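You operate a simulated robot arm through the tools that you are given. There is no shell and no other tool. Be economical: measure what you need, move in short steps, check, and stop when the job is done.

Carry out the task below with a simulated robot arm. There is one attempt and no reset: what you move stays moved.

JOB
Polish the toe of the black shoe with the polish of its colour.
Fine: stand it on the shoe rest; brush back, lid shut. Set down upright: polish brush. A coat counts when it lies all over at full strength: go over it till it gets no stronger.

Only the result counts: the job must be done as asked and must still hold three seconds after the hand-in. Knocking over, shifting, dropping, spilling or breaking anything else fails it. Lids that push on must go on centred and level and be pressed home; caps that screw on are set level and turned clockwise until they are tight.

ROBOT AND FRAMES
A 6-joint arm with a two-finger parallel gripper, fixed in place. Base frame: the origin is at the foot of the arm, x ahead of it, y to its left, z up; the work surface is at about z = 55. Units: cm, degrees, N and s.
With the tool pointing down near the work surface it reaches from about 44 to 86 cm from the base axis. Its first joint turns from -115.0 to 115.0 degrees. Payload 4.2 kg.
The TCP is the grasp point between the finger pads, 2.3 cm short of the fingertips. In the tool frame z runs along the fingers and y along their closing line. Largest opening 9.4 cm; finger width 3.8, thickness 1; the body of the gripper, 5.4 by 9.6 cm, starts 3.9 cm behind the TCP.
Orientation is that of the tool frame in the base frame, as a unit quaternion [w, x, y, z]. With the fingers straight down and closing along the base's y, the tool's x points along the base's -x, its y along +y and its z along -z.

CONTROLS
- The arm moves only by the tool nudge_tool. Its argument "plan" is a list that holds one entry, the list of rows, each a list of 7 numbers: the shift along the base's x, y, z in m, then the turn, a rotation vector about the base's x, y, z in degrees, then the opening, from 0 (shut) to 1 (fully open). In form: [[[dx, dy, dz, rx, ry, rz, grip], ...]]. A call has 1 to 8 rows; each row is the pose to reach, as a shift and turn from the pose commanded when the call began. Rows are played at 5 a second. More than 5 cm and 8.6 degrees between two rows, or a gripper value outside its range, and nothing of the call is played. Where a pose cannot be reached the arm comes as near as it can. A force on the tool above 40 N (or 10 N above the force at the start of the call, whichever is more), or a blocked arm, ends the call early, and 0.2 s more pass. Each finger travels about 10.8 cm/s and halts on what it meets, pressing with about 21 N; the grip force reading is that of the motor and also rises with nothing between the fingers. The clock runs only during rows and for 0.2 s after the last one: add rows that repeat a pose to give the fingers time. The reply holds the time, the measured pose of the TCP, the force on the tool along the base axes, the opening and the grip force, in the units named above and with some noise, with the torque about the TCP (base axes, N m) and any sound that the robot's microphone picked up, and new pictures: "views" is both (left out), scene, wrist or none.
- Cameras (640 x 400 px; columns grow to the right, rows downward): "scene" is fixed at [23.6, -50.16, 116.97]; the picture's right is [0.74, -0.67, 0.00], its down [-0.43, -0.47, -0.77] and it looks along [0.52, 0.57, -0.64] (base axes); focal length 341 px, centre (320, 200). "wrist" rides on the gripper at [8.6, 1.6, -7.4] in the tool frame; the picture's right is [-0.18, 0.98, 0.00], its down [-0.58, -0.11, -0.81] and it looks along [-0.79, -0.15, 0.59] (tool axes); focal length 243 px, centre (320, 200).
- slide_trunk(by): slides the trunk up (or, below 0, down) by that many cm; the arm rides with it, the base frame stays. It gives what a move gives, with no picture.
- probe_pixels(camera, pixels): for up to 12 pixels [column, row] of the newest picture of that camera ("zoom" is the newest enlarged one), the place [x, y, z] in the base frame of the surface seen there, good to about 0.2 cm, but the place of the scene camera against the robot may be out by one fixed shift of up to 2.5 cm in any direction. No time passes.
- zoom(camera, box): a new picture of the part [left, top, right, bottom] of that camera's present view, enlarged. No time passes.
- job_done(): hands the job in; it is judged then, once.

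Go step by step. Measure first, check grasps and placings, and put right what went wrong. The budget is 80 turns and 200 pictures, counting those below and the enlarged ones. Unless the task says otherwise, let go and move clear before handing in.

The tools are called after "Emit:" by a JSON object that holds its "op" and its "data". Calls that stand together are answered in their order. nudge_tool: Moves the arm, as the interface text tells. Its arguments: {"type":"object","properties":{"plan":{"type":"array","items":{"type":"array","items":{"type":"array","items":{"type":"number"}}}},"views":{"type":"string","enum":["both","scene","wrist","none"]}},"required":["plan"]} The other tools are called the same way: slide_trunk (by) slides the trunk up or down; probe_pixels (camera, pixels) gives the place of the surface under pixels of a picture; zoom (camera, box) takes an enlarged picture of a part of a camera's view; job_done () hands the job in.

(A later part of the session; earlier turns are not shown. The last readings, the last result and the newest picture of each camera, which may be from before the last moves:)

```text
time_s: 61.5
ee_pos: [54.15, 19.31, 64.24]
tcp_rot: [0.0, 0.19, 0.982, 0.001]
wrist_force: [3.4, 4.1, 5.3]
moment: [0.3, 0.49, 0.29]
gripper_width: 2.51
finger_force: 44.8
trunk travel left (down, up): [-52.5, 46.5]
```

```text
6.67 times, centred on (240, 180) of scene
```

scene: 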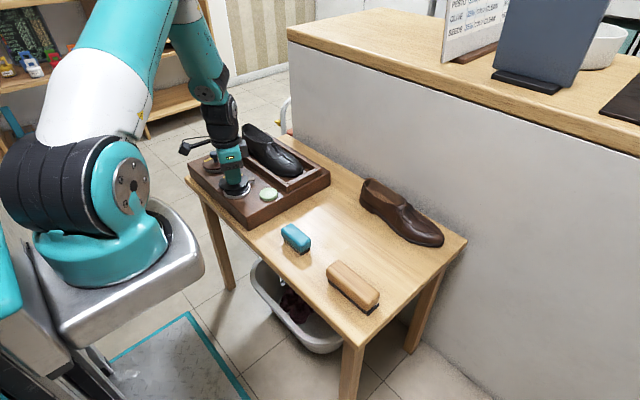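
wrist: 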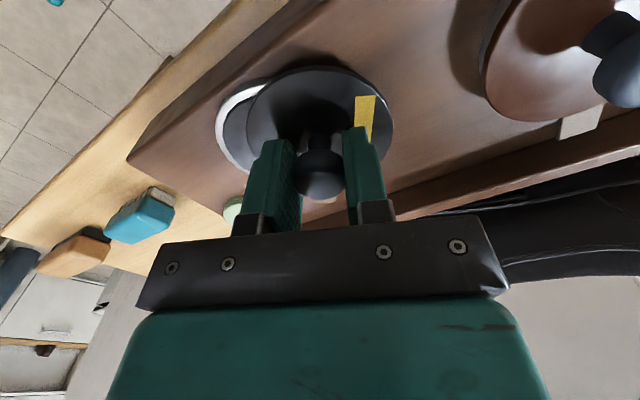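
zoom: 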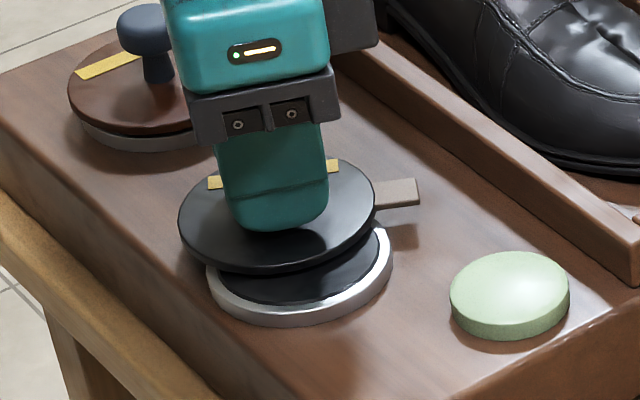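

Black polish is exposed and the forces are small. Continue the swing to about 76°.

Emit:
{"op": "nudge_tool", "data": {"plan": [[[0.0034, 0.0054, 0, 0, 0, -8, 0.2], [0.0074, 0.0103, 0, 0, 0, -16, 0.2], [0.0122, 0.0145, 0, 0, 0, -24, 0.2], [0.0174, 0.018, 0, 0, 0, -32, 0.2], [0.0231, 0.0208, 0, 0, 0, -40, 0.2], [0.0292, 0.0228, 0, 0, 0, -48, 0.2], [0.0292, 0.0228, 0, 0, 0, -48, 0.2]]]}}

Emit:
{"op": "zoom", "data": {"camera": "scene", "box": [192, 150, 288, 210]}}

```text
time_s: 63.1
ee_pos: [57.19, 21.68, 64.3]
tcp_rot: [-0.001, 0.574, 0.819, 0.002]
wrist_force: [-2.4, 21.8, 6.9]
moment: [0.21, 0.07, 0.13]
gripper_width: 2.48
finger_force: 45.2
trunk travel left (down, up): [-52.5, 46.5]
```

scene: 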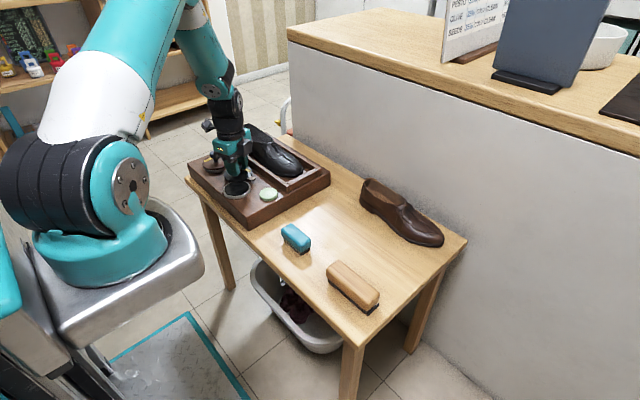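
wrist: 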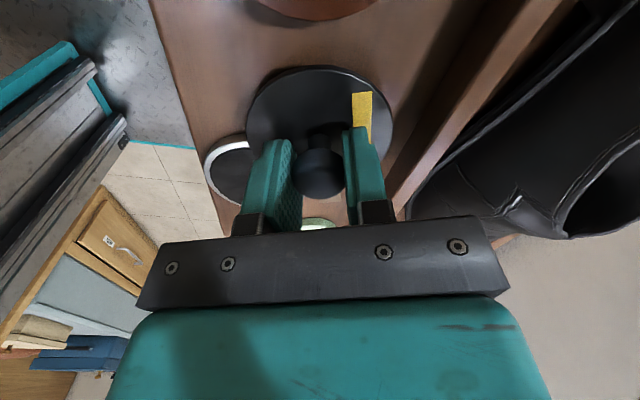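

```text
6.67 times, centred on (240, 180) of scene
```

zoom: 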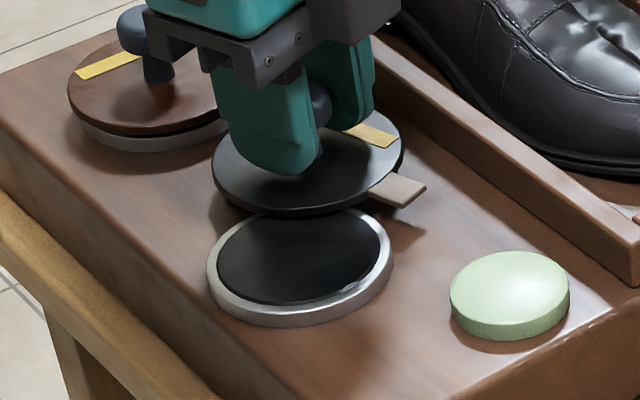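

The tin is almost fully open. A little further (+0.6 x, +0.3 y), then release and rise.

Emit:
{"op": "nudge_tool", "data": {"plan": [[[0.002, 0.003, 0, 0, 0, -3, 0.2], [0.006, 0.0035, 0, 0, 0, -8, 0.2], [0.006, 0.0035, 0, 0, 0, -8, 0.2], [0.006, 0.0035, 0, 0, 0, -8, 0.5], [0.006, 0.0035, 0, 0, 0, -8, 0.5], [0.006, 0.0035, 0.03, 0, 0, -8, 0.5], [0.006, 0.0035, 0.08, 0, 0, -8, 0.5], [0.006, 0.0035, 0.12, 0, 0, -8, 0.5]]]}}

Emit:
{"op": "zoom", "data": {"camera": "scene", "box": [192, 150, 288, 210]}}

```text
time_s: 64.9
ee_pos: [57.72, 21.77, 76.26]
tcp_rot: [0.0, 0.629, 0.777, 0.0]
wrist_force: [-0.7, -0.5, -2.1]
moment: [-0.02, 0.0, -0.01]
gripper_width: 4.7
finger_force: 0.0
trunk travel left (down, up): [-52.5, 46.5]
```

scene: 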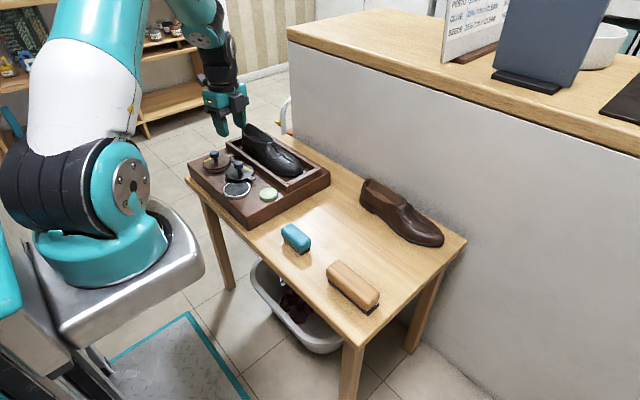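
wrist: 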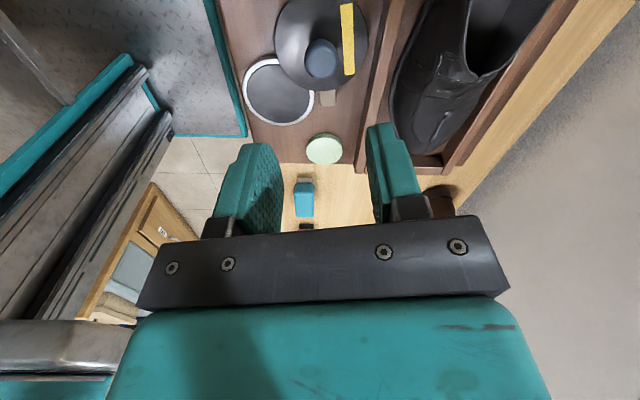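

```text
6.67 times, centred on (240, 180) of scene
```

zoom: 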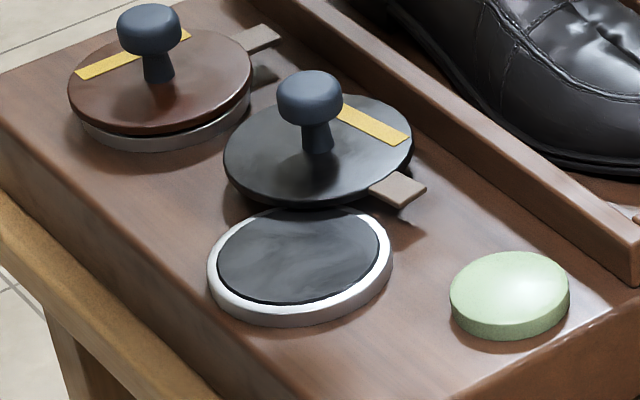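

The tin is open and the lid is parked aside, knob at about (57.7,21.8). Probing polish, ring height and the teal brush.

Emit:
{"op": "probe_pixels", "data": {"camera": "wrist", "pixels": [[278, 95], [262, 80], [247, 90], [310, 110], [278, 121], [290, 75], [320, 62], [303, 185], [296, 200], [311, 200], [304, 214], [280, 105]]}}

Emit:
{"op": "probe_pixels", "data": {"camera": "scene", "pixels": [[238, 189], [225, 190], [250, 187], [238, 198], [284, 229], [296, 225], [309, 241], [298, 240], [291, 227], [302, 236], [308, 248], [285, 238]]}}

Emit:
{"op": "zoom", "data": {"camera": "scene", "box": [268, 215, 332, 255]}}

```text
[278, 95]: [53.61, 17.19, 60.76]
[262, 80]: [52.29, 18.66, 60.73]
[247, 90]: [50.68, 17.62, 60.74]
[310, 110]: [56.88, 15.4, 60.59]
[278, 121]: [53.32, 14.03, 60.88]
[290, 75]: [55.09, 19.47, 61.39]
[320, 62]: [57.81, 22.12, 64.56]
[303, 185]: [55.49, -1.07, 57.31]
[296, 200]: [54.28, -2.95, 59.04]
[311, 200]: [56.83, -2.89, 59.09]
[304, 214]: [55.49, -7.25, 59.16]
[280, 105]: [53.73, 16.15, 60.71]
```

```text
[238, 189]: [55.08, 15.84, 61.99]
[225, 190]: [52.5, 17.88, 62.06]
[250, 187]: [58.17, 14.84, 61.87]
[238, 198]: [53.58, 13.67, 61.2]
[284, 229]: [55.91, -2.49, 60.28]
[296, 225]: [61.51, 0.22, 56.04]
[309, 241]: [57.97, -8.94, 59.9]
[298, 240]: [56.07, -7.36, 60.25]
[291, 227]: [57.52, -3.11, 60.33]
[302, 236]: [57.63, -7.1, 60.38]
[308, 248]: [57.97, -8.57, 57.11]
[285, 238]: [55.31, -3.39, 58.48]
```

```text
10.00 times, centred on (300, 235) of scene
```

zoom: 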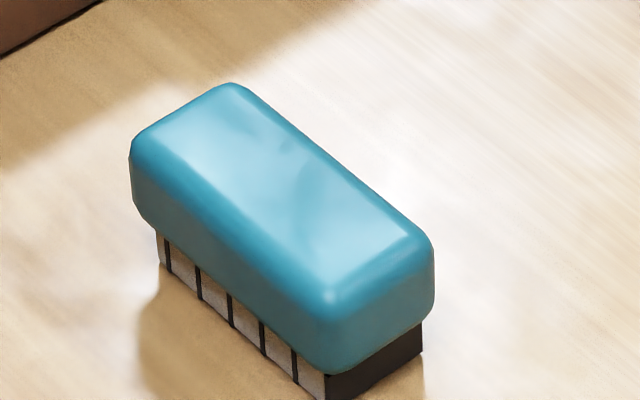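

Polish surface z≈60.75, flush with the ring. Teal brush centre ≈(55.55,-4.9), top z 59.1, aligned with y. Move above it with yaw -90.

Emit:
{"op": "nudge_tool", "data": {"plan": [[[-0.004, -0.04, 0, 0, 0, -6, 0.6], [-0.008, -0.085, 0, 0, 0, -12, 0.6], [-0.012, -0.13, 0, 0, 0, -12, 0.6], [-0.016, -0.175, 0, 0, 0, -12, 0.6], [-0.0205, -0.22, 0, 0, 0, -12, 0.6], [-0.0215, -0.267, -0.01, 0, 0, -12, 0.6], [-0.0215, -0.267, -0.05, 0, 0, -12, 0.6], [-0.0215, -0.267, -0.05, 0, 0, -12, 0.6]]], "views": "wrist"}}

```text
time_s: 66.7
ee_pos: [55.52, -4.78, 71.37]
tcp_rot: [0.0, 0.707, 0.707, 0.0]
wrist_force: [0.2, -0.4, -0.4]
moment: [0.03, 0.0, 0.0]
gripper_width: 5.66
finger_force: 0.1
trunk travel left (down, up): [-52.5, 46.5]
```

wrist: 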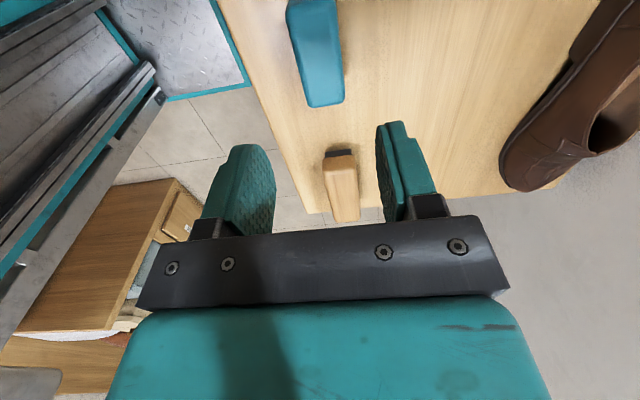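

Emit:
{"op": "probe_pixels", "data": {"camera": "wrist", "pixels": [[296, 50], [335, 50], [305, 95], [342, 95], [320, 104], [318, 60], [290, 10], [335, 10], [315, 95], [333, 95]]}}

```text
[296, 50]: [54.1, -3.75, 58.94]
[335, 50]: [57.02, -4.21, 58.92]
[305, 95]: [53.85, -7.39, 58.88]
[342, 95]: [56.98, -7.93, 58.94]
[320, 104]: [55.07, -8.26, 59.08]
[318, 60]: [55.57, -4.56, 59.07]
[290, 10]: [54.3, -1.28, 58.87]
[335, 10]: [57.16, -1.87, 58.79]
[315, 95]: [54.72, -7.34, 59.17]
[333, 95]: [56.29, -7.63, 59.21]
```

The brush centre is (55.6,-4.8), right under the tool. Descend to z=58.9, grip, and lift.

Emit:
{"op": "nudge_tool", "data": {"plan": [[[0, 0, -0.05, 0, 0, 0, 0.6], [0, 0, -0.1, 0, 0, 0, 0.6], [0, 0, -0.1245, 0, 0, 0, 0.6], [0, 0, -0.1245, 0, 0, 0, 0.3], [0, 0, -0.1245, 0, 0, 0, 0.2], [0, 0, -0.1245, 0, 0, 0, 0.2], [0, 0, -0.1245, 0, 0, 0, 0.2]]], "views": "none"}}

Emit:
{"op": "nudge_tool", "data": {"plan": [[[0, 0, 0.02, 0, 0, 0, 0.2], [0, 0, 0.06, 0, 0, 0, 0.2], [0, 0, 0.1, 0, 0, 0, 0.2], [0, 0, 0.1, 0, 0, 0, 0.2]]]}}

```text
time_s: 68.3
ee_pos: [55.52, -4.87, 58.62]
tcp_rot: [-0.001, 0.707, 0.707, 0.0]
wrist_force: [0.6, -0.6, 0.4]
moment: [0.0, 0.0, -0.03]
gripper_width: 3.53
finger_force: 21.1
trunk travel left (down, up): [-52.5, 46.5]
```

```text
time_s: 69.3
ee_pos: [55.36, -4.95, 68.75]
tcp_rot: [0.0, 0.707, 0.707, 0.0]
wrist_force: [-0.1, 0.6, -1.6]
moment: [0.0, -0.04, 0.01]
gripper_width: 3.55
finger_force: 21.1
trunk travel left (down, up): [-52.5, 46.5]
```

scene: 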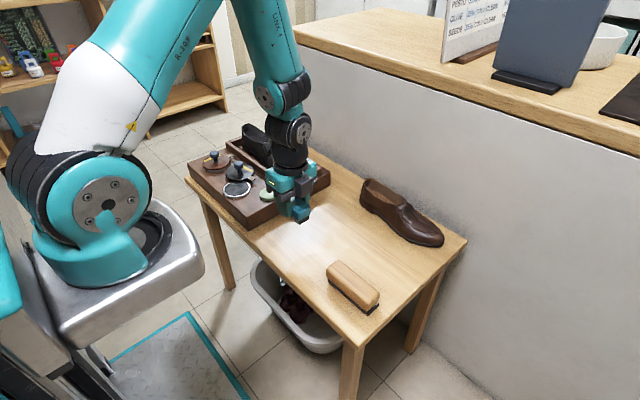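
wrist: 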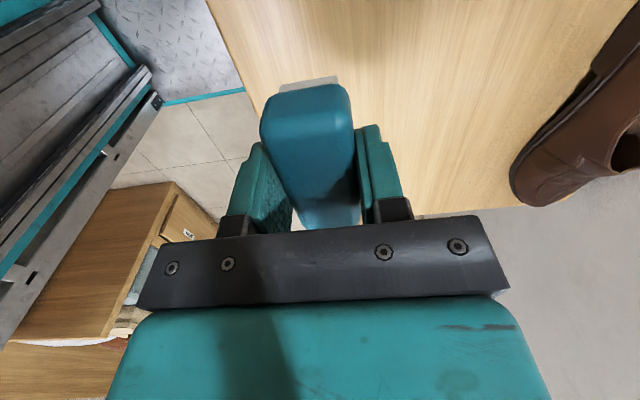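

Brush held (3.55 cm). Carry it over the tin, turning +45° so that it lies clear of the open lid.

Emit:
{"op": "nudge_tool", "data": {"plan": [[[-0.003, 0.036, 0.013, 0, 0, 7.5, 0.2], [-0.006, 0.073, 0.013, 0, 0, 15, 0.2], [-0.009, 0.11, 0.013, 0, 0, 22.5, 0.2], [-0.012, 0.146, 0.013, 0, 0, 30, 0.2], [-0.015, 0.183, 0.013, 0, 0, 37.5, 0.2], [-0.0187, 0.219, 0.013, 0, 0, 45, 0.2], [-0.0187, 0.219, 0.013, 0, 0, 45, 0.2]]], "views": "none"}}

Emit:
{"op": "nudge_tool", "data": {"plan": [[[0, 0, -0.03, 0, 0, 0, 0.2], [0, 0, -0.047, 0, 0, 0, 0.2], [0, 0, -0.051, 0, 0, 0, 0.2], [0, 0, -0.054, 0, 0, 0, 0.2], [0, 0, -0.056, 0, 0, 0, 0.2], [0, 0, -0.056, 0, 0, 0, 0.2]]]}}

Emit:
{"op": "zoom", "data": {"camera": "scene", "box": [192, 140, 288, 210]}}

```text
time_s: 70.9
ee_pos: [53.8, 17.15, 70.02]
tcp_rot: [-0.001, 0.382, 0.924, 0.001]
wrist_force: [0.1, 0.1, -0.4]
moment: [0.03, -0.02, -0.04]
gripper_width: 3.55
finger_force: 21.0
trunk travel left (down, up): [-52.5, 46.5]
```

```text
time_s: 72.3
ee_pos: [53.73, 17.09, 64.57]
tcp_rot: [0.0, 0.383, 0.924, 0.001]
wrist_force: [-1.1, -1.5, 6.4]
moment: [-0.01, 0.04, 0.02]
gripper_width: 3.57
finger_force: 20.4
trunk travel left (down, up): [-52.5, 46.5]
```

scene: 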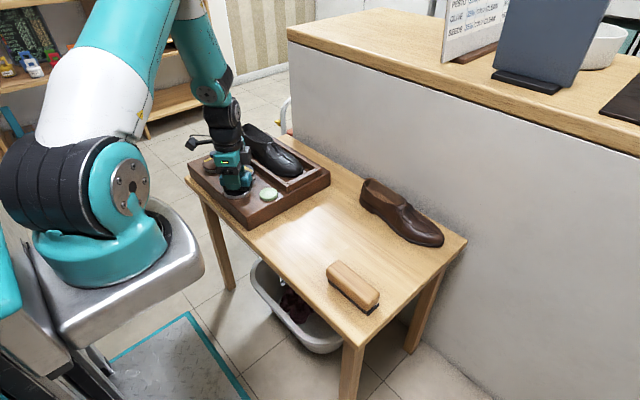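
wrist: 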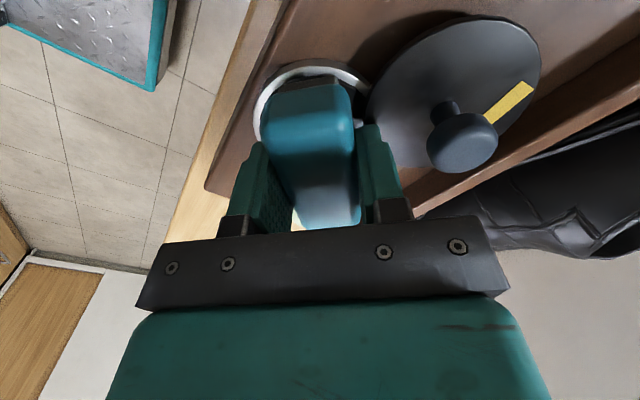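

```text
5.71 times, centred on (240, 175) of scene
```

zoom: 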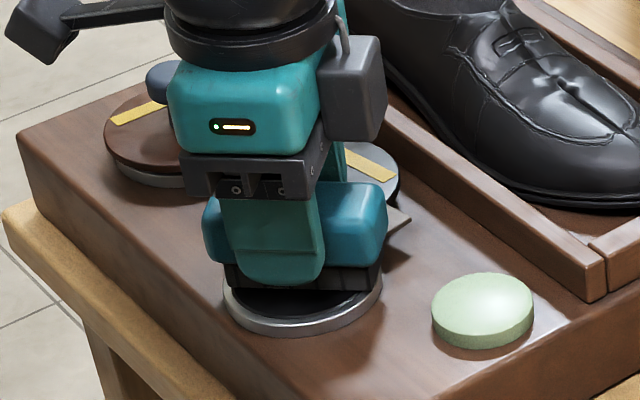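

Brush contacts the polish with 6 N. Rub a little, away from the lid, then lift.

Emit:
{"op": "nudge_tool", "data": {"plan": [[[-0.003, -0.003, -0.001, 0, 0, 0, 0.2], [-0.006, -0.006, -0.001, 0, 0, 0, 0.2], [-0.003, -0.003, -0.001, 0, 0, 0, 0.2], [0, 0, -0.001, 0, 0, 0, 0.2], [-0.003, -0.003, -0.001, 0, 0, 0, 0.2], [-0.003, -0.003, 0.02, 0, 0, 0, 0.2], [-0.003, -0.003, 0.06, 0, 0, 0, 0.2], [-0.003, -0.003, 0.1, 0, 0, 0, 0.2]]]}}

Emit:
{"op": "zoom", "data": {"camera": "scene", "box": [192, 130, 320, 210]}}

```text
time_s: 74.1
ee_pos: [53.46, 16.86, 74.57]
tcp_rot: [-0.001, 0.382, 0.924, 0.001]
wrist_force: [0.0, -0.7, -1.6]
moment: [0.0, 0.0, 0.0]
gripper_width: 3.57
finger_force: 21.0
trunk travel left (down, up): [-52.5, 46.5]
```

scene: 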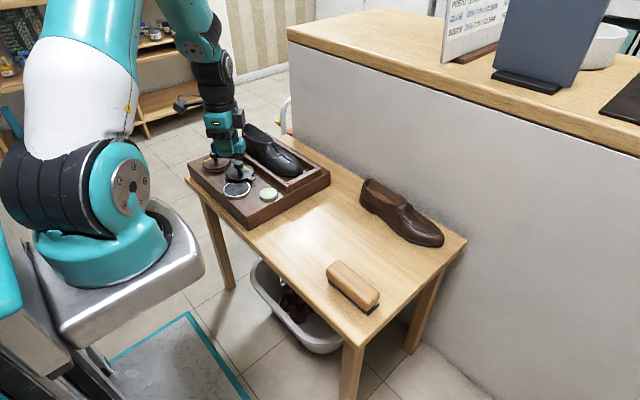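
wrist: 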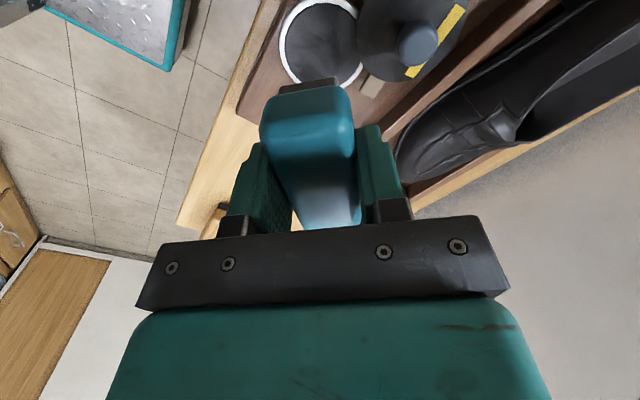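

```text
5.00 times, centred on (256, 170) of scene
```

zoom: 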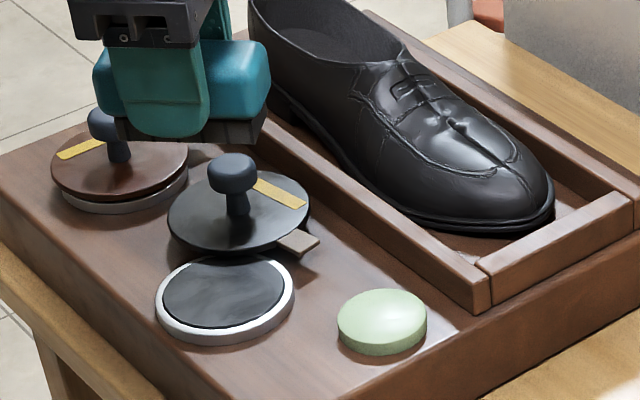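

The bristles now look black (loaded). Probe the toe surface on the shoe to plan strokes.

Emit:
{"op": "probe_pixels", "data": {"camera": "zoom", "pixels": [[545, 195], [530, 175], [510, 160], [490, 145], [465, 125], [430, 205], [470, 210], [510, 212], [430, 180], [470, 190], [500, 185], [400, 185]]}}

Emit:
{"op": "probe_pixels", "data": {"camera": "wrist", "pixels": [[405, 155], [420, 150], [440, 145], [450, 130], [430, 125], [470, 120], [460, 150], [415, 170], [480, 140], [500, 105]]}}

```text
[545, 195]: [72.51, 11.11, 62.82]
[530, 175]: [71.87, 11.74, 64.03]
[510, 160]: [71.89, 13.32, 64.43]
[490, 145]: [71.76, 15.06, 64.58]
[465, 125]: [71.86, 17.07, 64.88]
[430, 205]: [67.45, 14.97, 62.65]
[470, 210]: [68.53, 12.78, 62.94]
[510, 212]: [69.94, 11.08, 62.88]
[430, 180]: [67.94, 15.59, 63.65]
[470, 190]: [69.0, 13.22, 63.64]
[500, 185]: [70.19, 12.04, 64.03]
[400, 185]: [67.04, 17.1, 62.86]
```

```text
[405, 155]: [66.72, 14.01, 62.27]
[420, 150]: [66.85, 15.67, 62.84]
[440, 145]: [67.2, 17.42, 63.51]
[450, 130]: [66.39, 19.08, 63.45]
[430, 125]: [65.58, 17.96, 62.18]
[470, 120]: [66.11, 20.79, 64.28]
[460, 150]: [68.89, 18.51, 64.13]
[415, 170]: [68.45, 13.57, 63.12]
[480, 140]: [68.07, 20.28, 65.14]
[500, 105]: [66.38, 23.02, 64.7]
```

Toe top is about z 63.1–63.7 between y 13 and 18, crown at x≈69. Move above it with the brush along the shoe (yaw -90), then tilt ~9° to match the slope.

Emit:
{"op": "nudge_tool", "data": {"plan": [[[0.026, -0.004, 0, 0, 0, -7.5, 0.2], [0.052, -0.008, 0, 0, 0, -15, 0.2], [0.078, -0.012, 0, 0, 0, -22.5, 0.2], [0.104, -0.016, 0, 0, 0, -30, 0.2], [0.13, -0.02, -0.01, 0, 0, -37.5, 0.2], [0.155, -0.022, -0.02, 0, 0, -45, 0.2], [0.155, -0.022, -0.03, 0, 0, -45, 0.2]]], "views": "none"}}

Emit:
{"op": "nudge_tool", "data": {"plan": [[[0, 0, -0.015, 8, 0, 0, 0.2], [0, 0, -0.03, 8, 0, 0, 0.2], [0, 0, -0.04, 8, 0, 0, 0.2], [0, 0, -0.045, 8, 0, 0, 0.2], [0, 0, -0.048, 8, 0, 0, 0.2], [0, 0, -0.048, 8, 0, 0, 0.2]]]}}

Emit:
{"op": "zoom", "data": {"camera": "scene", "box": [224, 115, 336, 190]}}

```text
time_s: 75.7
ee_pos: [68.97, 14.72, 71.47]
tcp_rot: [0.0, 0.707, 0.707, 0.0]
wrist_force: [0.3, -0.7, -0.6]
moment: [-0.01, -0.01, 0.01]
gripper_width: 3.54
finger_force: 21.4
trunk travel left (down, up): [-52.5, 46.5]
```

```text
time_s: 77.1
ee_pos: [69.01, 14.46, 66.67]
tcp_rot: [-0.049, 0.706, 0.705, 0.051]
wrist_force: [4.0, -2.6, 11.4]
moment: [0.37, -0.12, -0.19]
gripper_width: 3.59
finger_force: 20.4
trunk travel left (down, up): [-52.5, 46.5]
```

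scene: 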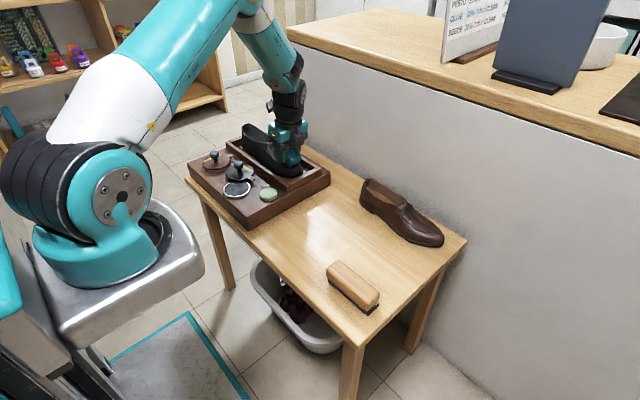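
wrist: 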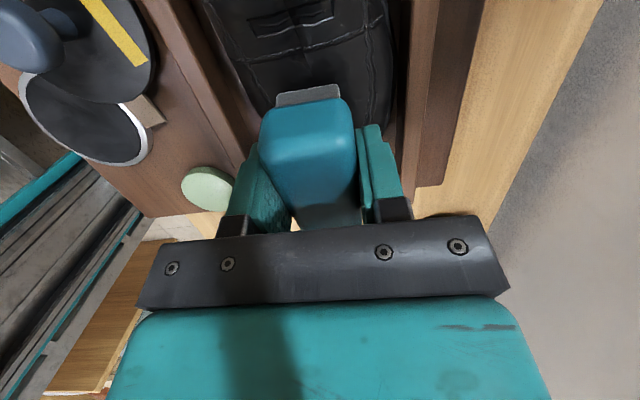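

```text
5.33 times, centred on (280, 152) of scene
```

zoom: 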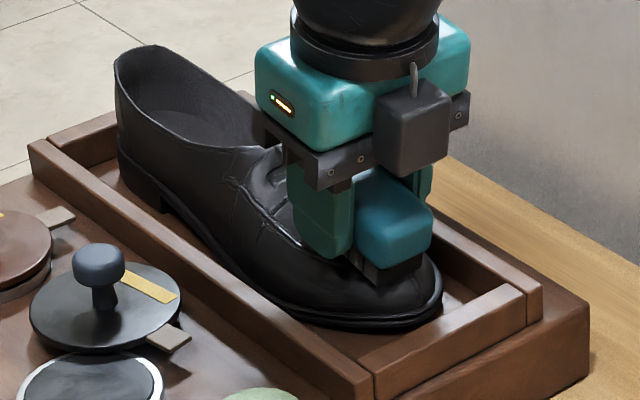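

Contact is 11 N. Stroke over the middle of the toe with y strokes at three x positions.

Emit:
{"op": "nudge_tool", "data": {"plan": [[[0, -0.012, -0.002, 0, 0, 0, 0.2], [0, 0.012, 0.0015, 0, 0, 0, 0.2], [-0.01, 0.012, 0.0005, 0, -4, 0, 0.2], [-0.01, -0.012, -0.003, 0, -4, 0, 0.2], [0.01, -0.012, -0.003, 0, 4, 0, 0.2], [0.01, 0.012, 0.0005, 0, 4, 0, 0.2], [0, 0, 0, 0, 0, 0, 0.2]]], "views": "none"}}

Emit:
{"op": "nudge_tool", "data": {"plan": [[[-0.018, 0, -0.001, 0, -7, 0, 0.2], [-0.03, 0, -0.004, 0, -14, 0, 0.2], [-0.03, -0.012, -0.007, 0, -14, 0, 0.2], [-0.03, 0.014, -0.003, 0, -14, 0, 0.2], [-0.034, -0.008, -0.008, 0, -18, 0, 0.2], [-0.034, 0.014, -0.004, 0, -18, 0, 0.2], [-0.02, 0, -0.001, 0, -10, 0, 0.2], [-0.01, 0, 0.01, 0, -4, 0, 0.2]]]}}

Emit:
{"op": "zoom", "data": {"camera": "scene", "box": [224, 115, 336, 190]}}

```text
time_s: 78.7
ee_pos: [69.07, 14.6, 66.57]
tcp_rot: [-0.05, 0.705, 0.705, 0.05]
wrist_force: [-0.1, -0.8, -0.8]
moment: [0.03, -0.02, 0.01]
gripper_width: 3.56
finger_force: 20.7
trunk travel left (down, up): [-52.5, 46.5]
```

```text
time_s: 80.5
ee_pos: [67.88, 14.61, 67.64]
tcp_rot: [-0.025, 0.703, 0.707, 0.074]
wrist_force: [-0.5, 1.5, -0.5]
moment: [0.02, 0.0, -0.01]
gripper_width: 3.59
finger_force: 21.5
trunk travel left (down, up): [-52.5, 46.5]
```

scene: 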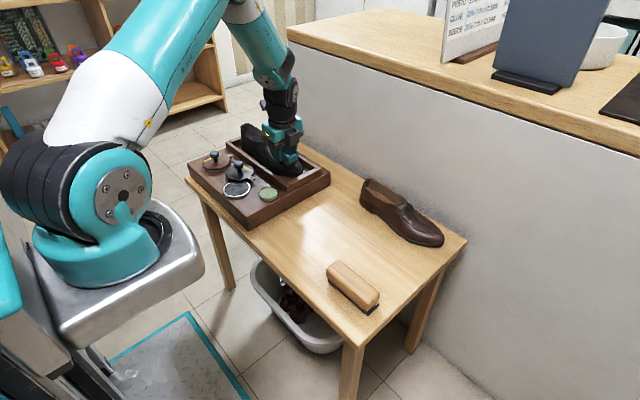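
wrist: 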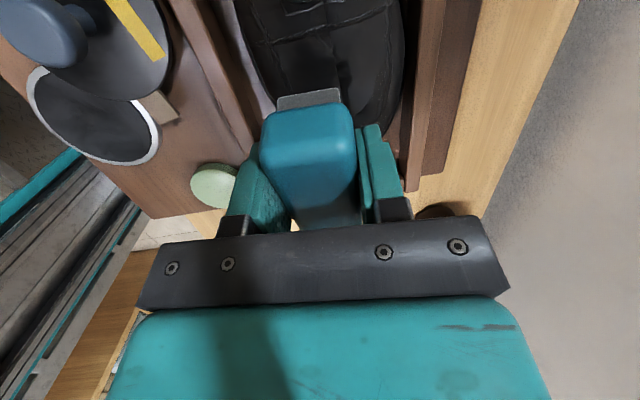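

```text
5.33 times, centred on (280, 152) of scene
```

zoom: 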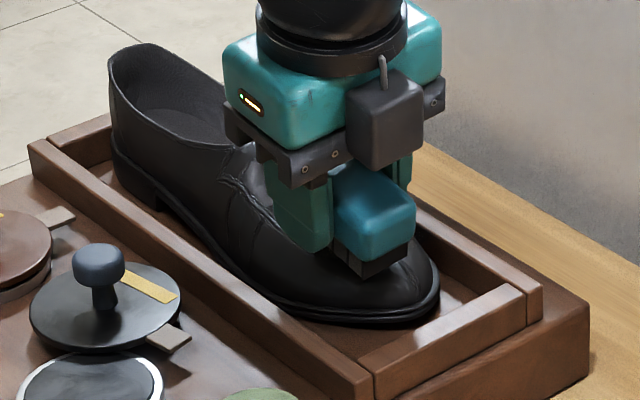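

At the centre the contact force has faded after strokes (brush seated a bit), so I press ~2 mm deeper. Now the far side of the toe, then move off to look.

Emit:
{"op": "nudge_tool", "data": {"plan": [[[0.012, 0, -0.01, 0, 6, 0, 0.2], [0.025, 0, -0.012, 0, 12, 0, 0.2], [0.04, 0, -0.017, 0, 18, 0, 0.2], [0.04, -0.012, -0.02, 0, 18, 0, 0.2], [0.04, 0.014, -0.016, 0, 18, 0, 0.2], [0.043, -0.008, -0.021, 0, 21, 0, 0.2], [0.043, 0.014, -0.017, 0, 21, 0, 0.2], [0.03, 0, -0.013, 0, 14, 0, 0.2]]], "views": "none"}}

Emit:
{"op": "nudge_tool", "data": {"plan": [[[-0.02, 0, 0.03, 0, -7, 0, 0.2], [-0.04, 0, 0.06, 0, -10, 0, 0.2], [-0.08, 0.02, 0.08, 0, -10, 0, 0.2], [-0.12, 0.04, 0.08, 0, -10, 0, 0.2], [-0.16, 0.05, 0.08, 0, -10, 0, 0.2], [-0.16, 0.05, 0.08, 0, -10, 0, 0.2]]]}}

Emit:
{"op": "zoom", "data": {"camera": "scene", "box": [256, 130, 336, 190]}}

```text
time_s: 82.3
ee_pos: [70.91, 14.62, 66.34]
tcp_rot: [-0.111, 0.707, 0.699, -0.012]
wrist_force: [-0.1, -0.3, -0.7]
moment: [0.02, 0.01, 0.0]
gripper_width: 3.56
finger_force: 21.1
trunk travel left (down, up): [-52.5, 46.5]
```

```text
time_s: 83.7
ee_pos: [54.83, 19.6, 74.57]
tcp_rot: [-0.05, 0.705, 0.705, 0.05]
wrist_force: [0.6, 0.4, -0.8]
moment: [-0.01, 0.01, -0.02]
gripper_width: 3.57
finger_force: 21.2
trunk travel left (down, up): [-52.5, 46.5]
```

scene: 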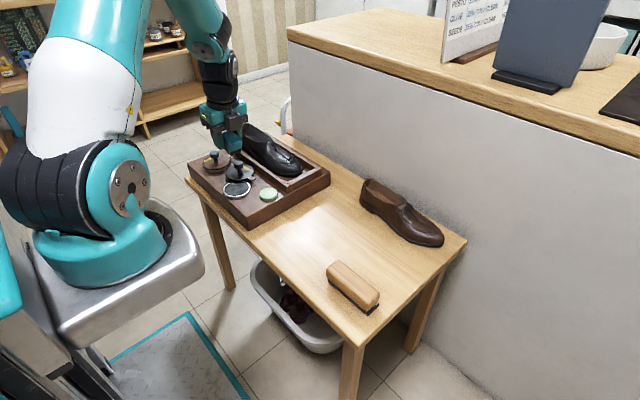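
wrist: 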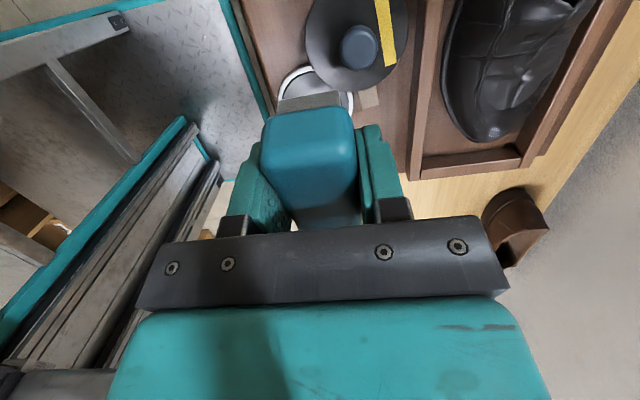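

```text
6.67 times, centred on (296, 160) of scene
```

zoom: 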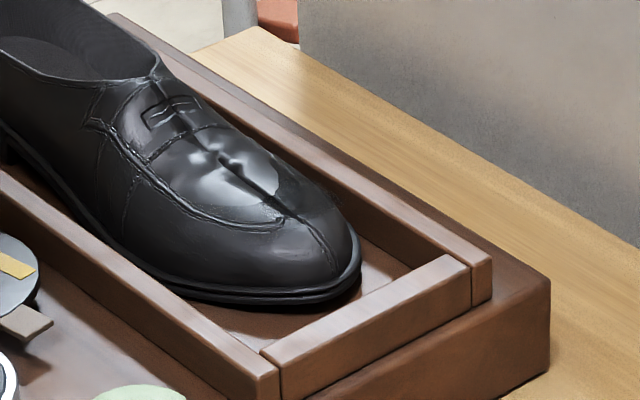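

The toe looks more matte from the seam forward, and the bristles look greyer (polish used up). Zoom on both.

Emit:
{"op": "zoom", "data": {"camera": "wrist", "box": [410, 0, 602, 180]}}

Emit:
{"op": "zoom", "data": {"camera": "wrist", "box": [250, 60, 370, 140]}}

Emit:
{"op": "zoom", "data": {"camera": "scene", "box": [276, 145, 316, 175]}}

```text
2.22 times, centred on (506, 90) of wrist
```

zoom: 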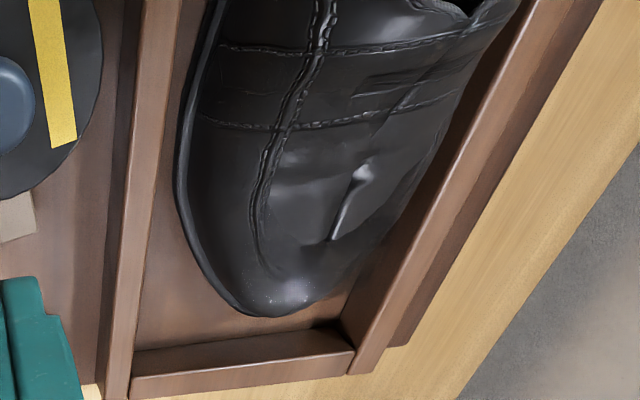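

```text
5.00 times, centred on (310, 100) of wrist
```

zoom: 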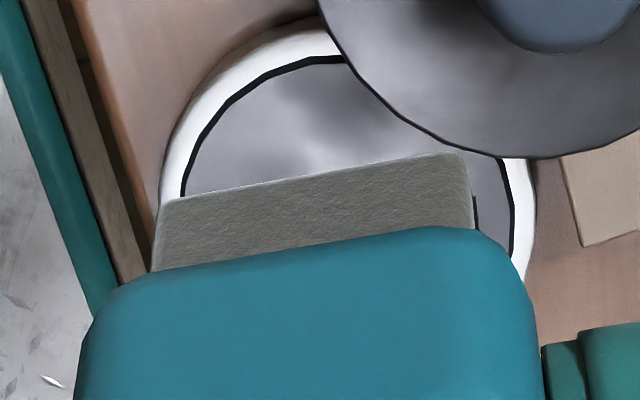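

```text
13.33 times, centred on (296, 160) of scene
```

zoom: 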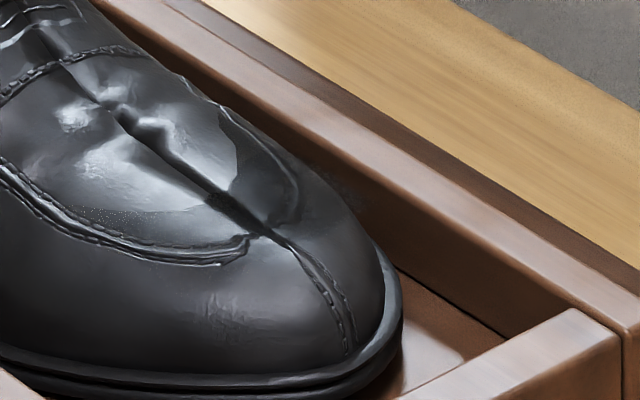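

The coat shows speckled, partial areas (e.g. around wrist zoom (280,295) at the tip), and the bristles are dry grey. Reload in the tin, return and stroke the middle again; several chained moves, reading the forces.

Emit:
{"op": "nudge_tool", "data": {"plan": [[[-0.004, -0.01, -0.01, -8, 0, 0, 0.2], [-0.011, -0.026, -0.03, -8, 0, 0, 0.2], [-0.011, -0.026, -0.03, -8, 0, 0, 0.2]]], "views": "none"}}

Emit:
{"op": "nudge_tool", "data": {"plan": [[[0, 0, 0, 0, 0, 7.5, 0.2], [0, 0, 0, 0, 0, 15, 0.2], [0, 0, 0, 0, 0, 22.5, 0.2], [0, 0, 0, 0, 0, 30, 0.2], [0, 0, 0, 0, 0, 37.5, 0.2], [0, 0, -0.01, 0, 0, 45, 0.2], [0, 0, -0.01, 0, 0, 45, 0.2]]], "views": "none"}}

Emit:
{"op": "nudge_tool", "data": {"plan": [[[0, 0, -0.03, 0, 0, 0, 0.2], [0, 0, -0.055, 0, 0, 0, 0.2], [0, 0, -0.06, 0, 0, 0, 0.2], [0, 0, -0.0625, 0, 0, 0, 0.2], [-0.006, -0.006, -0.0625, 0, 0, 0, 0.2], [0, 0, -0.0625, 0, 0, 0, 0.2], [-0.006, -0.006, -0.0625, 0, 0, 0, 0.2], [-0.003, -0.003, -0.0625, 0, 0, 0, 0.2]]], "views": "none"}}

Emit:
{"op": "nudge_tool", "data": {"plan": [[[0, 0, 0.03, 0, 0, 0, 0.2], [0, 0, 0.07, 0, 0, 0, 0.2], [0, 0, 0.08, 0, 0, 0, 0.2], [0, 0, 0.08, 0, 0, 0, 0.2]]], "views": "wrist"}}

Emit:
{"op": "nudge_tool", "data": {"plan": [[[0.026, -0.004, 0, 0, 0, -7.5, 0.2], [0.052, -0.008, 0, 0, 0, -15, 0.2], [0.078, -0.012, 0, 0, 0, -22.5, 0.2], [0.104, -0.016, 0, 0, 0, -30, 0.2], [0.13, -0.02, -0.004, 0, 0, -37.5, 0.2], [0.156, -0.022, -0.008, 0, 0, -45, 0.2], [0.156, -0.022, -0.008, 0, 0, -45, 0.2]]], "views": "none"}}

```text
time_s: 84.5
ee_pos: [53.82, 16.91, 71.51]
tcp_rot: [0.0, 0.707, 0.708, -0.001]
wrist_force: [0.7, -0.6, 0.0]
moment: [0.03, -0.01, 0.02]
gripper_width: 3.55
finger_force: 21.1
trunk travel left (down, up): [-52.5, 46.5]
```

```text
time_s: 86.1
ee_pos: [53.82, 16.88, 70.32]
tcp_rot: [-0.001, 0.381, 0.925, 0.0]
wrist_force: [0.2, -0.2, -1.5]
moment: [0.04, -0.02, -0.03]
gripper_width: 3.57
finger_force: 20.9
trunk travel left (down, up): [-52.5, 46.5]
```

```text
time_s: 87.9
ee_pos: [53.43, 16.63, 64.22]
tcp_rot: [0.0, 0.382, 0.924, 0.0]
wrist_force: [-0.2, 0.4, -1.7]
moment: [0.04, -0.01, 0.03]
gripper_width: 3.55
finger_force: 21.1
trunk travel left (down, up): [-52.5, 46.5]
```

```text
time_s: 88.9
ee_pos: [53.42, 16.61, 72.18]
tcp_rot: [-0.001, 0.383, 0.924, 0.0]
wrist_force: [0.6, -0.2, -0.9]
moment: [0.01, 0.03, 0.04]
gripper_width: 3.55
finger_force: 21.0
trunk travel left (down, up): [-52.5, 46.5]
```

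wrist: 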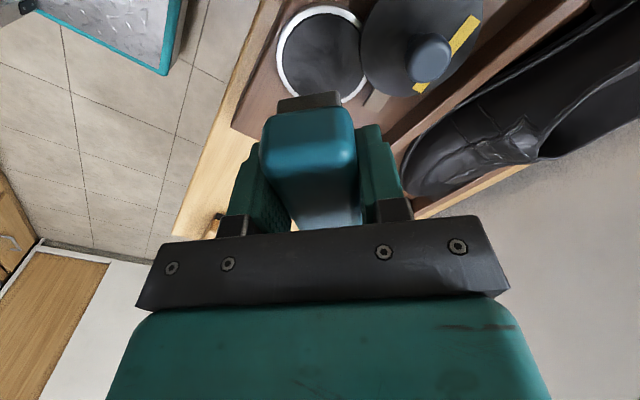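

```text
time_s: 90.5
ee_pos: [69.25, 14.45, 71.38]
tcp_rot: [-0.001, 0.708, 0.706, 0.0]
wrist_force: [-0.5, 0.0, -1.4]
moment: [0.02, -0.01, 0.01]
gripper_width: 3.56
finger_force: 21.2
trunk travel left (down, up): [-52.5, 46.5]
```

Bristles are dark again, but no dip force and the brush looks shifted in the grip. Look at it now from the scene.

Emit:
{"op": "zoom", "data": {"camera": "scene", "box": [256, 110, 336, 170]}}

Emit:
{"op": "probe_pixels", "data": {"camera": "zoom", "pixels": [[250, 240], [270, 250], [280, 265], [300, 270], [330, 262], [340, 245], [330, 230], [290, 245], [230, 200], [300, 200], [340, 215], [260, 262]]}}

```text
6.67 times, centred on (296, 140) of scene
```

zoom: 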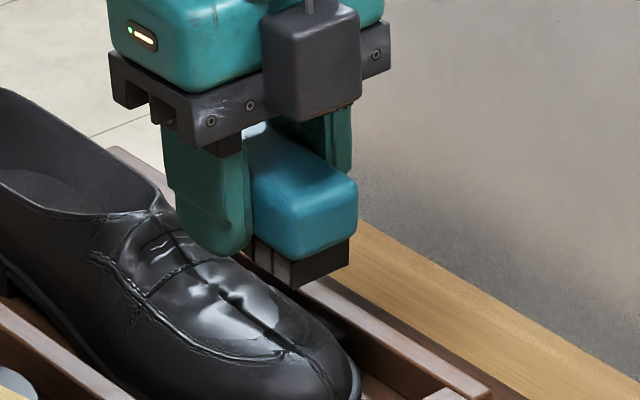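

```text
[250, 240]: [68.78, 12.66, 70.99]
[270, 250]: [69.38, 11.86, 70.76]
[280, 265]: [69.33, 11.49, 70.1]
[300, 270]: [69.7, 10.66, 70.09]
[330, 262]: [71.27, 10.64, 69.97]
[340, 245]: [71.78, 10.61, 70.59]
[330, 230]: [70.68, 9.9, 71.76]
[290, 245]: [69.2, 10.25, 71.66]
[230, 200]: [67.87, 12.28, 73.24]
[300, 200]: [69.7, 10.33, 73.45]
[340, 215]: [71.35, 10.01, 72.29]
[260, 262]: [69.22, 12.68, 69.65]
```

The brush slid up about 0.7 cm in the grip, so the second dip didn't touch. I'll set the brush down at its home spot, regrip 1 cm higher, and re-dip properly.

Emit:
{"op": "nudge_tool", "data": {"plan": [[[-0.023, -0.033, 0, 0, 0, 0, 0.2], [-0.046, -0.066, 0, 0, 0, 0, 0.2], [-0.069, -0.098, 0, 0, 0, 0, 0.2], [-0.092, -0.131, 0, 0, 0, 0, 0.2], [-0.115, -0.163, 0, 0, 0, 0, 0.2], [-0.1365, -0.1935, 0, 0, 0, 0, 0.2], [-0.1365, -0.1935, -0.04, 0, 0, 0, 0.2], [-0.1365, -0.1935, -0.08, 0, 0, 0, 0.2]]], "views": "none"}}

Emit:
{"op": "nudge_tool", "data": {"plan": [[[0, 0, -0.035, 0, 0, 0, 0.2], [0, 0, -0.049, 0, 0, 0, 0.2], [0, 0, -0.052, 0, 0, 0, 0.2], [0, 0, -0.053, 0, 0, 0, 0.2], [0, 0, -0.053, 0, 0, 0, 0.2], [0, 0, -0.053, 0, 0, 0, 0.5], [0, 0, -0.053, 0, 0, 0, 0.5]]]}}

```text
time_s: 92.3
ee_pos: [55.52, -4.89, 63.45]
tcp_rot: [0.0, 0.707, 0.707, 0.001]
wrist_force: [0.8, -0.3, -0.9]
moment: [0.04, -0.01, 0.02]
gripper_width: 3.56
finger_force: 21.1
trunk travel left (down, up): [-52.5, 46.5]
```

```text
time_s: 93.9
ee_pos: [55.39, -4.92, 58.1]
tcp_rot: [-0.001, 0.707, 0.707, 0.001]
wrist_force: [-0.1, 0.1, 0.5]
moment: [0.04, 0.02, -0.01]
gripper_width: 4.68
finger_force: 0.0
trunk travel left (down, up): [-52.5, 46.5]
```

scene: 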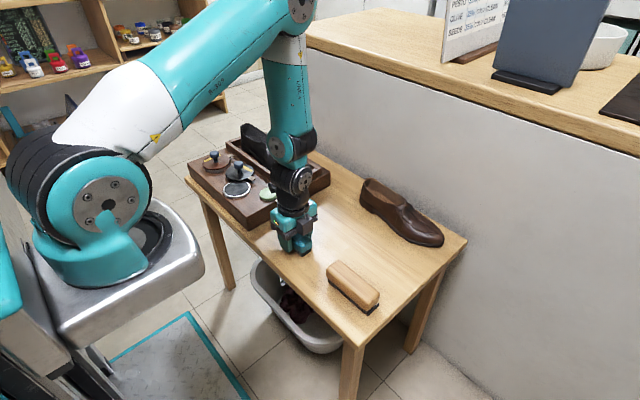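
wrist: 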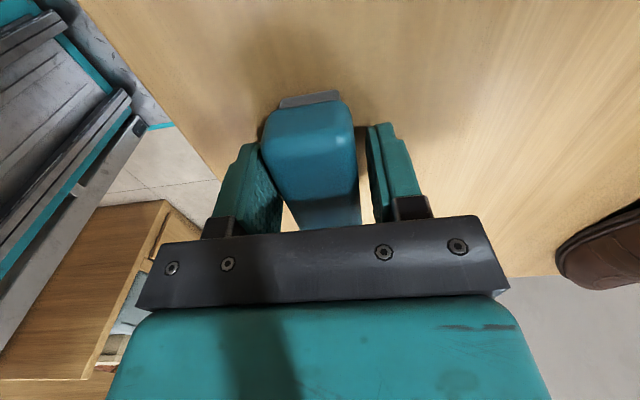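

Brush stands upright on the table. Raise to z≈59, regrip, go dip in the tin.

Emit:
{"op": "nudge_tool", "data": {"plan": [[[0.0005, 0, 0.005, 0, 0, 0, 0.5], [0.001, 0, 0.0085, 0, 0, 0, 0.5], [0.001, 0, 0.0085, 0, 0, 0, 0.2], [0.001, 0, 0.0085, 0, 0, 0, 0.2], [0.001, 0, 0.0085, 0, 0, 0, 0.2], [0.001, 0, 0.04, 0, 0, 0, 0.2], [0.001, 0, 0.08, 0, 0, 0, 0.2], [0.001, 0, 0.12, 0, 0, 0, 0.2]]], "views": "none"}}

Emit:
{"op": "nudge_tool", "data": {"plan": [[[-0.003, 0.036, 0, 0, 0, 7.5, 0.2], [-0.006, 0.073, 0, 0, 0, 15, 0.2], [-0.009, 0.11, 0, 0, 0, 22.5, 0.2], [-0.012, 0.146, 0, 0, 0, 30, 0.2], [-0.015, 0.183, 0, 0, 0, 37.5, 0.2], [-0.0187, 0.219, 0, 0, 0, 45, 0.2], [-0.0187, 0.219, 0, 0, 0, 45, 0.2]]], "views": "none"}}

Emit:
{"op": "nudge_tool", "data": {"plan": [[[0, 0, -0.03, 0, 0, 0, 0.2], [0, 0, -0.048, 0, 0, 0, 0.2], [0, 0, -0.051, 0, 0, 0, 0.2], [0, 0, -0.0535, 0, 0, 0, 0.2], [0, 0, -0.0545, 0, 0, 0, 0.2], [0, 0, -0.0545, 0, 0, 0, 0.2]]]}}

Emit:
{"op": "zoom", "data": {"camera": "scene", "box": [200, 150, 280, 210]}}

```text
time_s: 95.7
ee_pos: [55.61, -4.89, 70.21]
tcp_rot: [0.0, 0.707, 0.707, 0.0]
wrist_force: [-0.4, 0.5, -0.9]
moment: [0.01, 0.01, 0.01]
gripper_width: 3.57
finger_force: 21.2
trunk travel left (down, up): [-52.5, 46.5]
```

```text
time_s: 97.3
ee_pos: [53.63, 17.16, 70.04]
tcp_rot: [-0.001, 0.382, 0.924, 0.001]
wrist_force: [-0.3, -1.4, -0.8]
moment: [0.01, 0.04, 0.01]
gripper_width: 3.56
finger_force: 21.0
trunk travel left (down, up): [-52.5, 46.5]
```

```text
time_s: 98.7
ee_pos: [53.66, 17.09, 64.67]
tcp_rot: [0.0, 0.382, 0.924, 0.001]
wrist_force: [-2.1, -2.0, 18.8]
moment: [-0.06, 0.06, -0.01]
gripper_width: 3.55
finger_force: 20.8
trunk travel left (down, up): [-52.5, 46.5]
```

scene: 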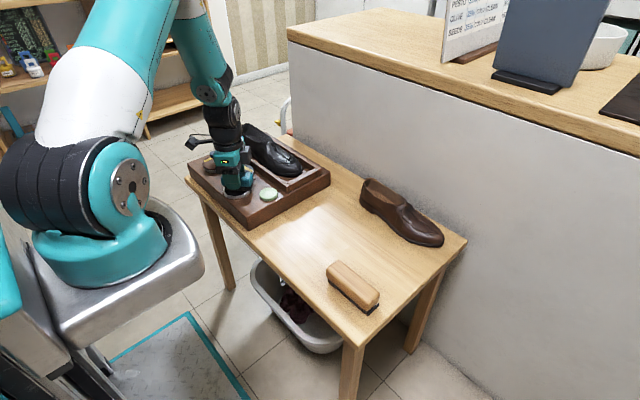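
wrist: 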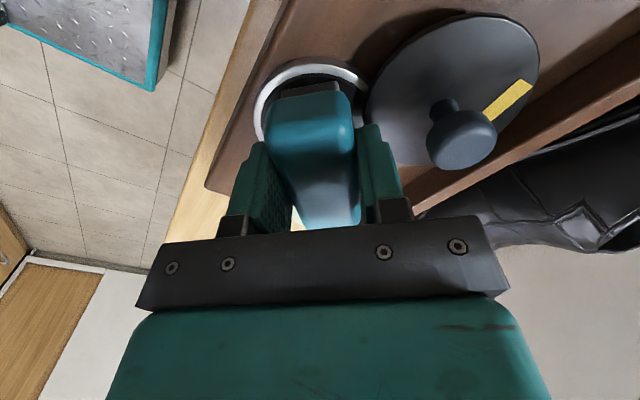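

```text
6.67 times, centred on (240, 180) of scene
```

zoom: 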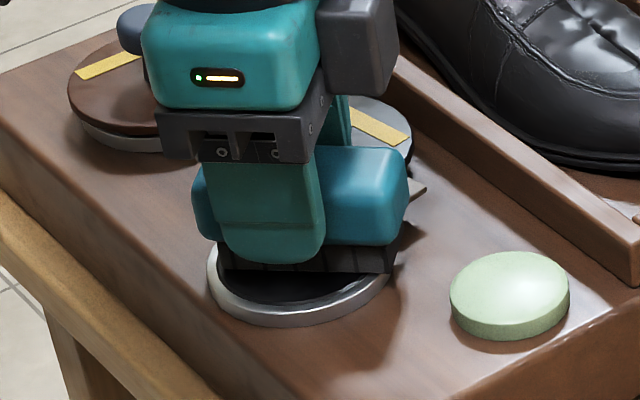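

Dip is good (19 N). Now lift, go over the toe, and do gentle strokes in the middle and near side, at heights refined from the probes.

Emit:
{"op": "nudge_tool", "data": {"plan": [[[-0.006, -0.006, 0.001, 0, 0, 0, 0.2], [0, 0, 0.001, 0, 0, 0, 0.2], [-0.003, -0.003, 0.001, 0, 0, 0, 0.2], [-0.003, -0.003, 0.03, 0, 0, 0, 0.2], [-0.003, -0.003, 0.07, 0, 0, 0, 0.2], [-0.003, -0.003, 0.08, 0, 0, 0, 0.2]]], "views": "none"}}

Emit:
{"op": "nudge_tool", "data": {"plan": [[[0.027, -0.004, 0, 0, 0, -7.5, 0.2], [0.054, -0.008, 0, 0, 0, -15, 0.2], [0.081, -0.012, 0, 0, 0, -22.5, 0.2], [0.108, -0.016, 0, 0, 0, -30, 0.2], [0.135, -0.02, -0.005, 0, 0, -37.5, 0.2], [0.1616, -0.023, -0.01, 0, 0, -45, 0.2], [0.1616, -0.023, -0.01, 0, 0, -45, 0.2]]], "views": "none"}}

Emit:
{"op": "nudge_tool", "data": {"plan": [[[0, 0, -0.03, 8, 0, 0, 0.2], [0, 0, -0.043, 8, 0, 0, 0.2], [0, 0, -0.046, 8, 0, 0, 0.2], [0, -0.013, -0.048, 8, 0, 0, 0.2], [0, 0.017, -0.0435, 8, 0, 0, 0.2], [0, -0.013, -0.048, 8, 0, 0, 0.2], [0, 0.017, -0.0435, 8, 0, 0, 0.2], [0, 0, -0.046, 8, 0, 0, 0.2]]], "views": "none"}}

Emit:
{"op": "nudge_tool", "data": {"plan": [[[-0.0184, 0, -0.0023, 0, -8, 0, 0.2], [-0.0184, -0.013, -0.0043, 0, -8, 0, 0.2], [-0.0184, 0.017, 0, 0, -8, 0, 0.2], [-0.0184, -0.013, -0.0043, 0, -8, 0, 0.2], [-0.0357, 0, -0.008, 0, -16, 0, 0.2], [-0.0357, 0.017, -0.0055, 0, -16, 0, 0.2], [-0.0357, -0.01, -0.0095, 0, -16, 0, 0.2], [-0.0357, 0.017, -0.0055, 0, -16, 0, 0.2]]]}}

Emit:
{"op": "zoom", "data": {"camera": "scene", "box": [236, 115, 332, 180]}}

```text
time_s: 100.1
ee_pos: [53.34, 16.65, 72.61]
tcp_rot: [-0.001, 0.383, 0.924, 0.0]
wrist_force: [-0.1, 0.2, -0.5]
moment: [0.02, 0.0, 0.03]
gripper_width: 3.56
finger_force: 21.2
trunk travel left (down, up): [-52.5, 46.5]
```

```text
time_s: 101.7
ee_pos: [69.57, 14.45, 71.57]
tcp_rot: [-0.001, 0.708, 0.706, 0.001]
wrist_force: [0.1, 0.2, -1.0]
moment: [0.03, 0.03, 0.03]
gripper_width: 3.54
finger_force: 20.7
trunk travel left (down, up): [-52.5, 46.5]
```

```text
time_s: 103.5
ee_pos: [69.46, 14.48, 66.95]
tcp_rot: [-0.05, 0.705, 0.706, 0.05]
wrist_force: [0.1, 0.0, -0.3]
moment: [-0.02, -0.01, 0.03]
gripper_width: 3.55
finger_force: 20.7
trunk travel left (down, up): [-52.5, 46.5]
```

```text
time_s: 105.3
ee_pos: [66.02, 15.75, 66.56]
tcp_rot: [0.05, 0.693, 0.704, 0.146]
wrist_force: [-4.6, -16.2, 8.7]
moment: [-0.14, -0.07, -0.19]
gripper_width: 3.6
finger_force: 21.2
trunk travel left (down, up): [-52.5, 46.5]
```

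scene: 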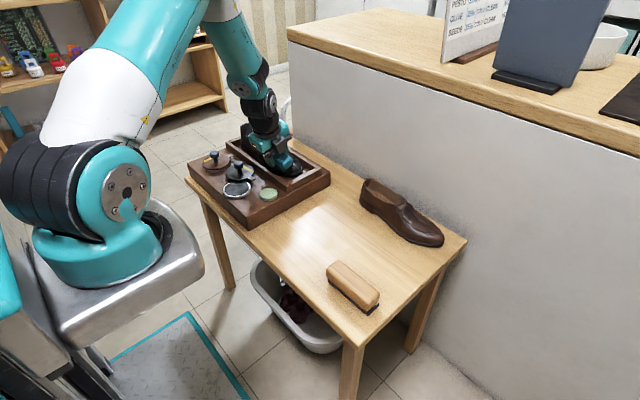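
wrist: 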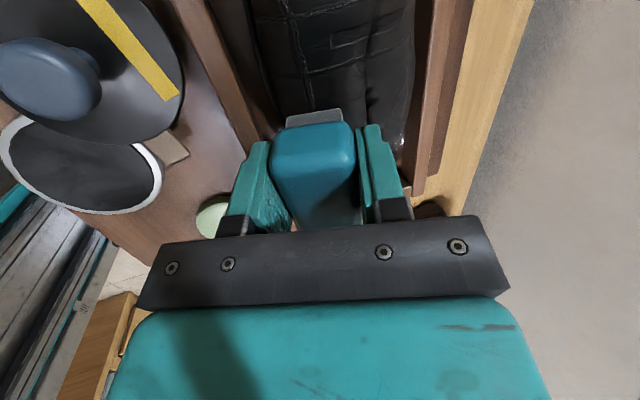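

```text
6.15 times, centred on (284, 148) of scene
```

zoom: 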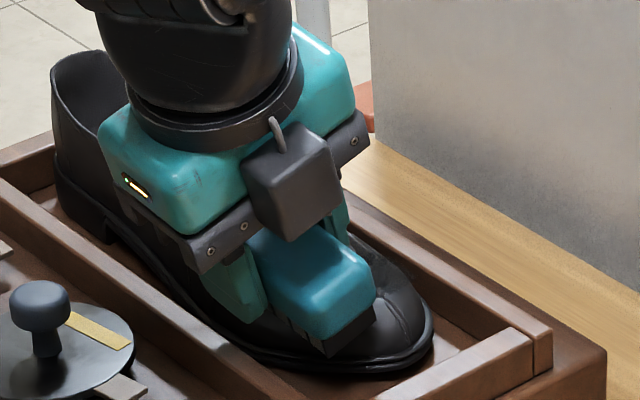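

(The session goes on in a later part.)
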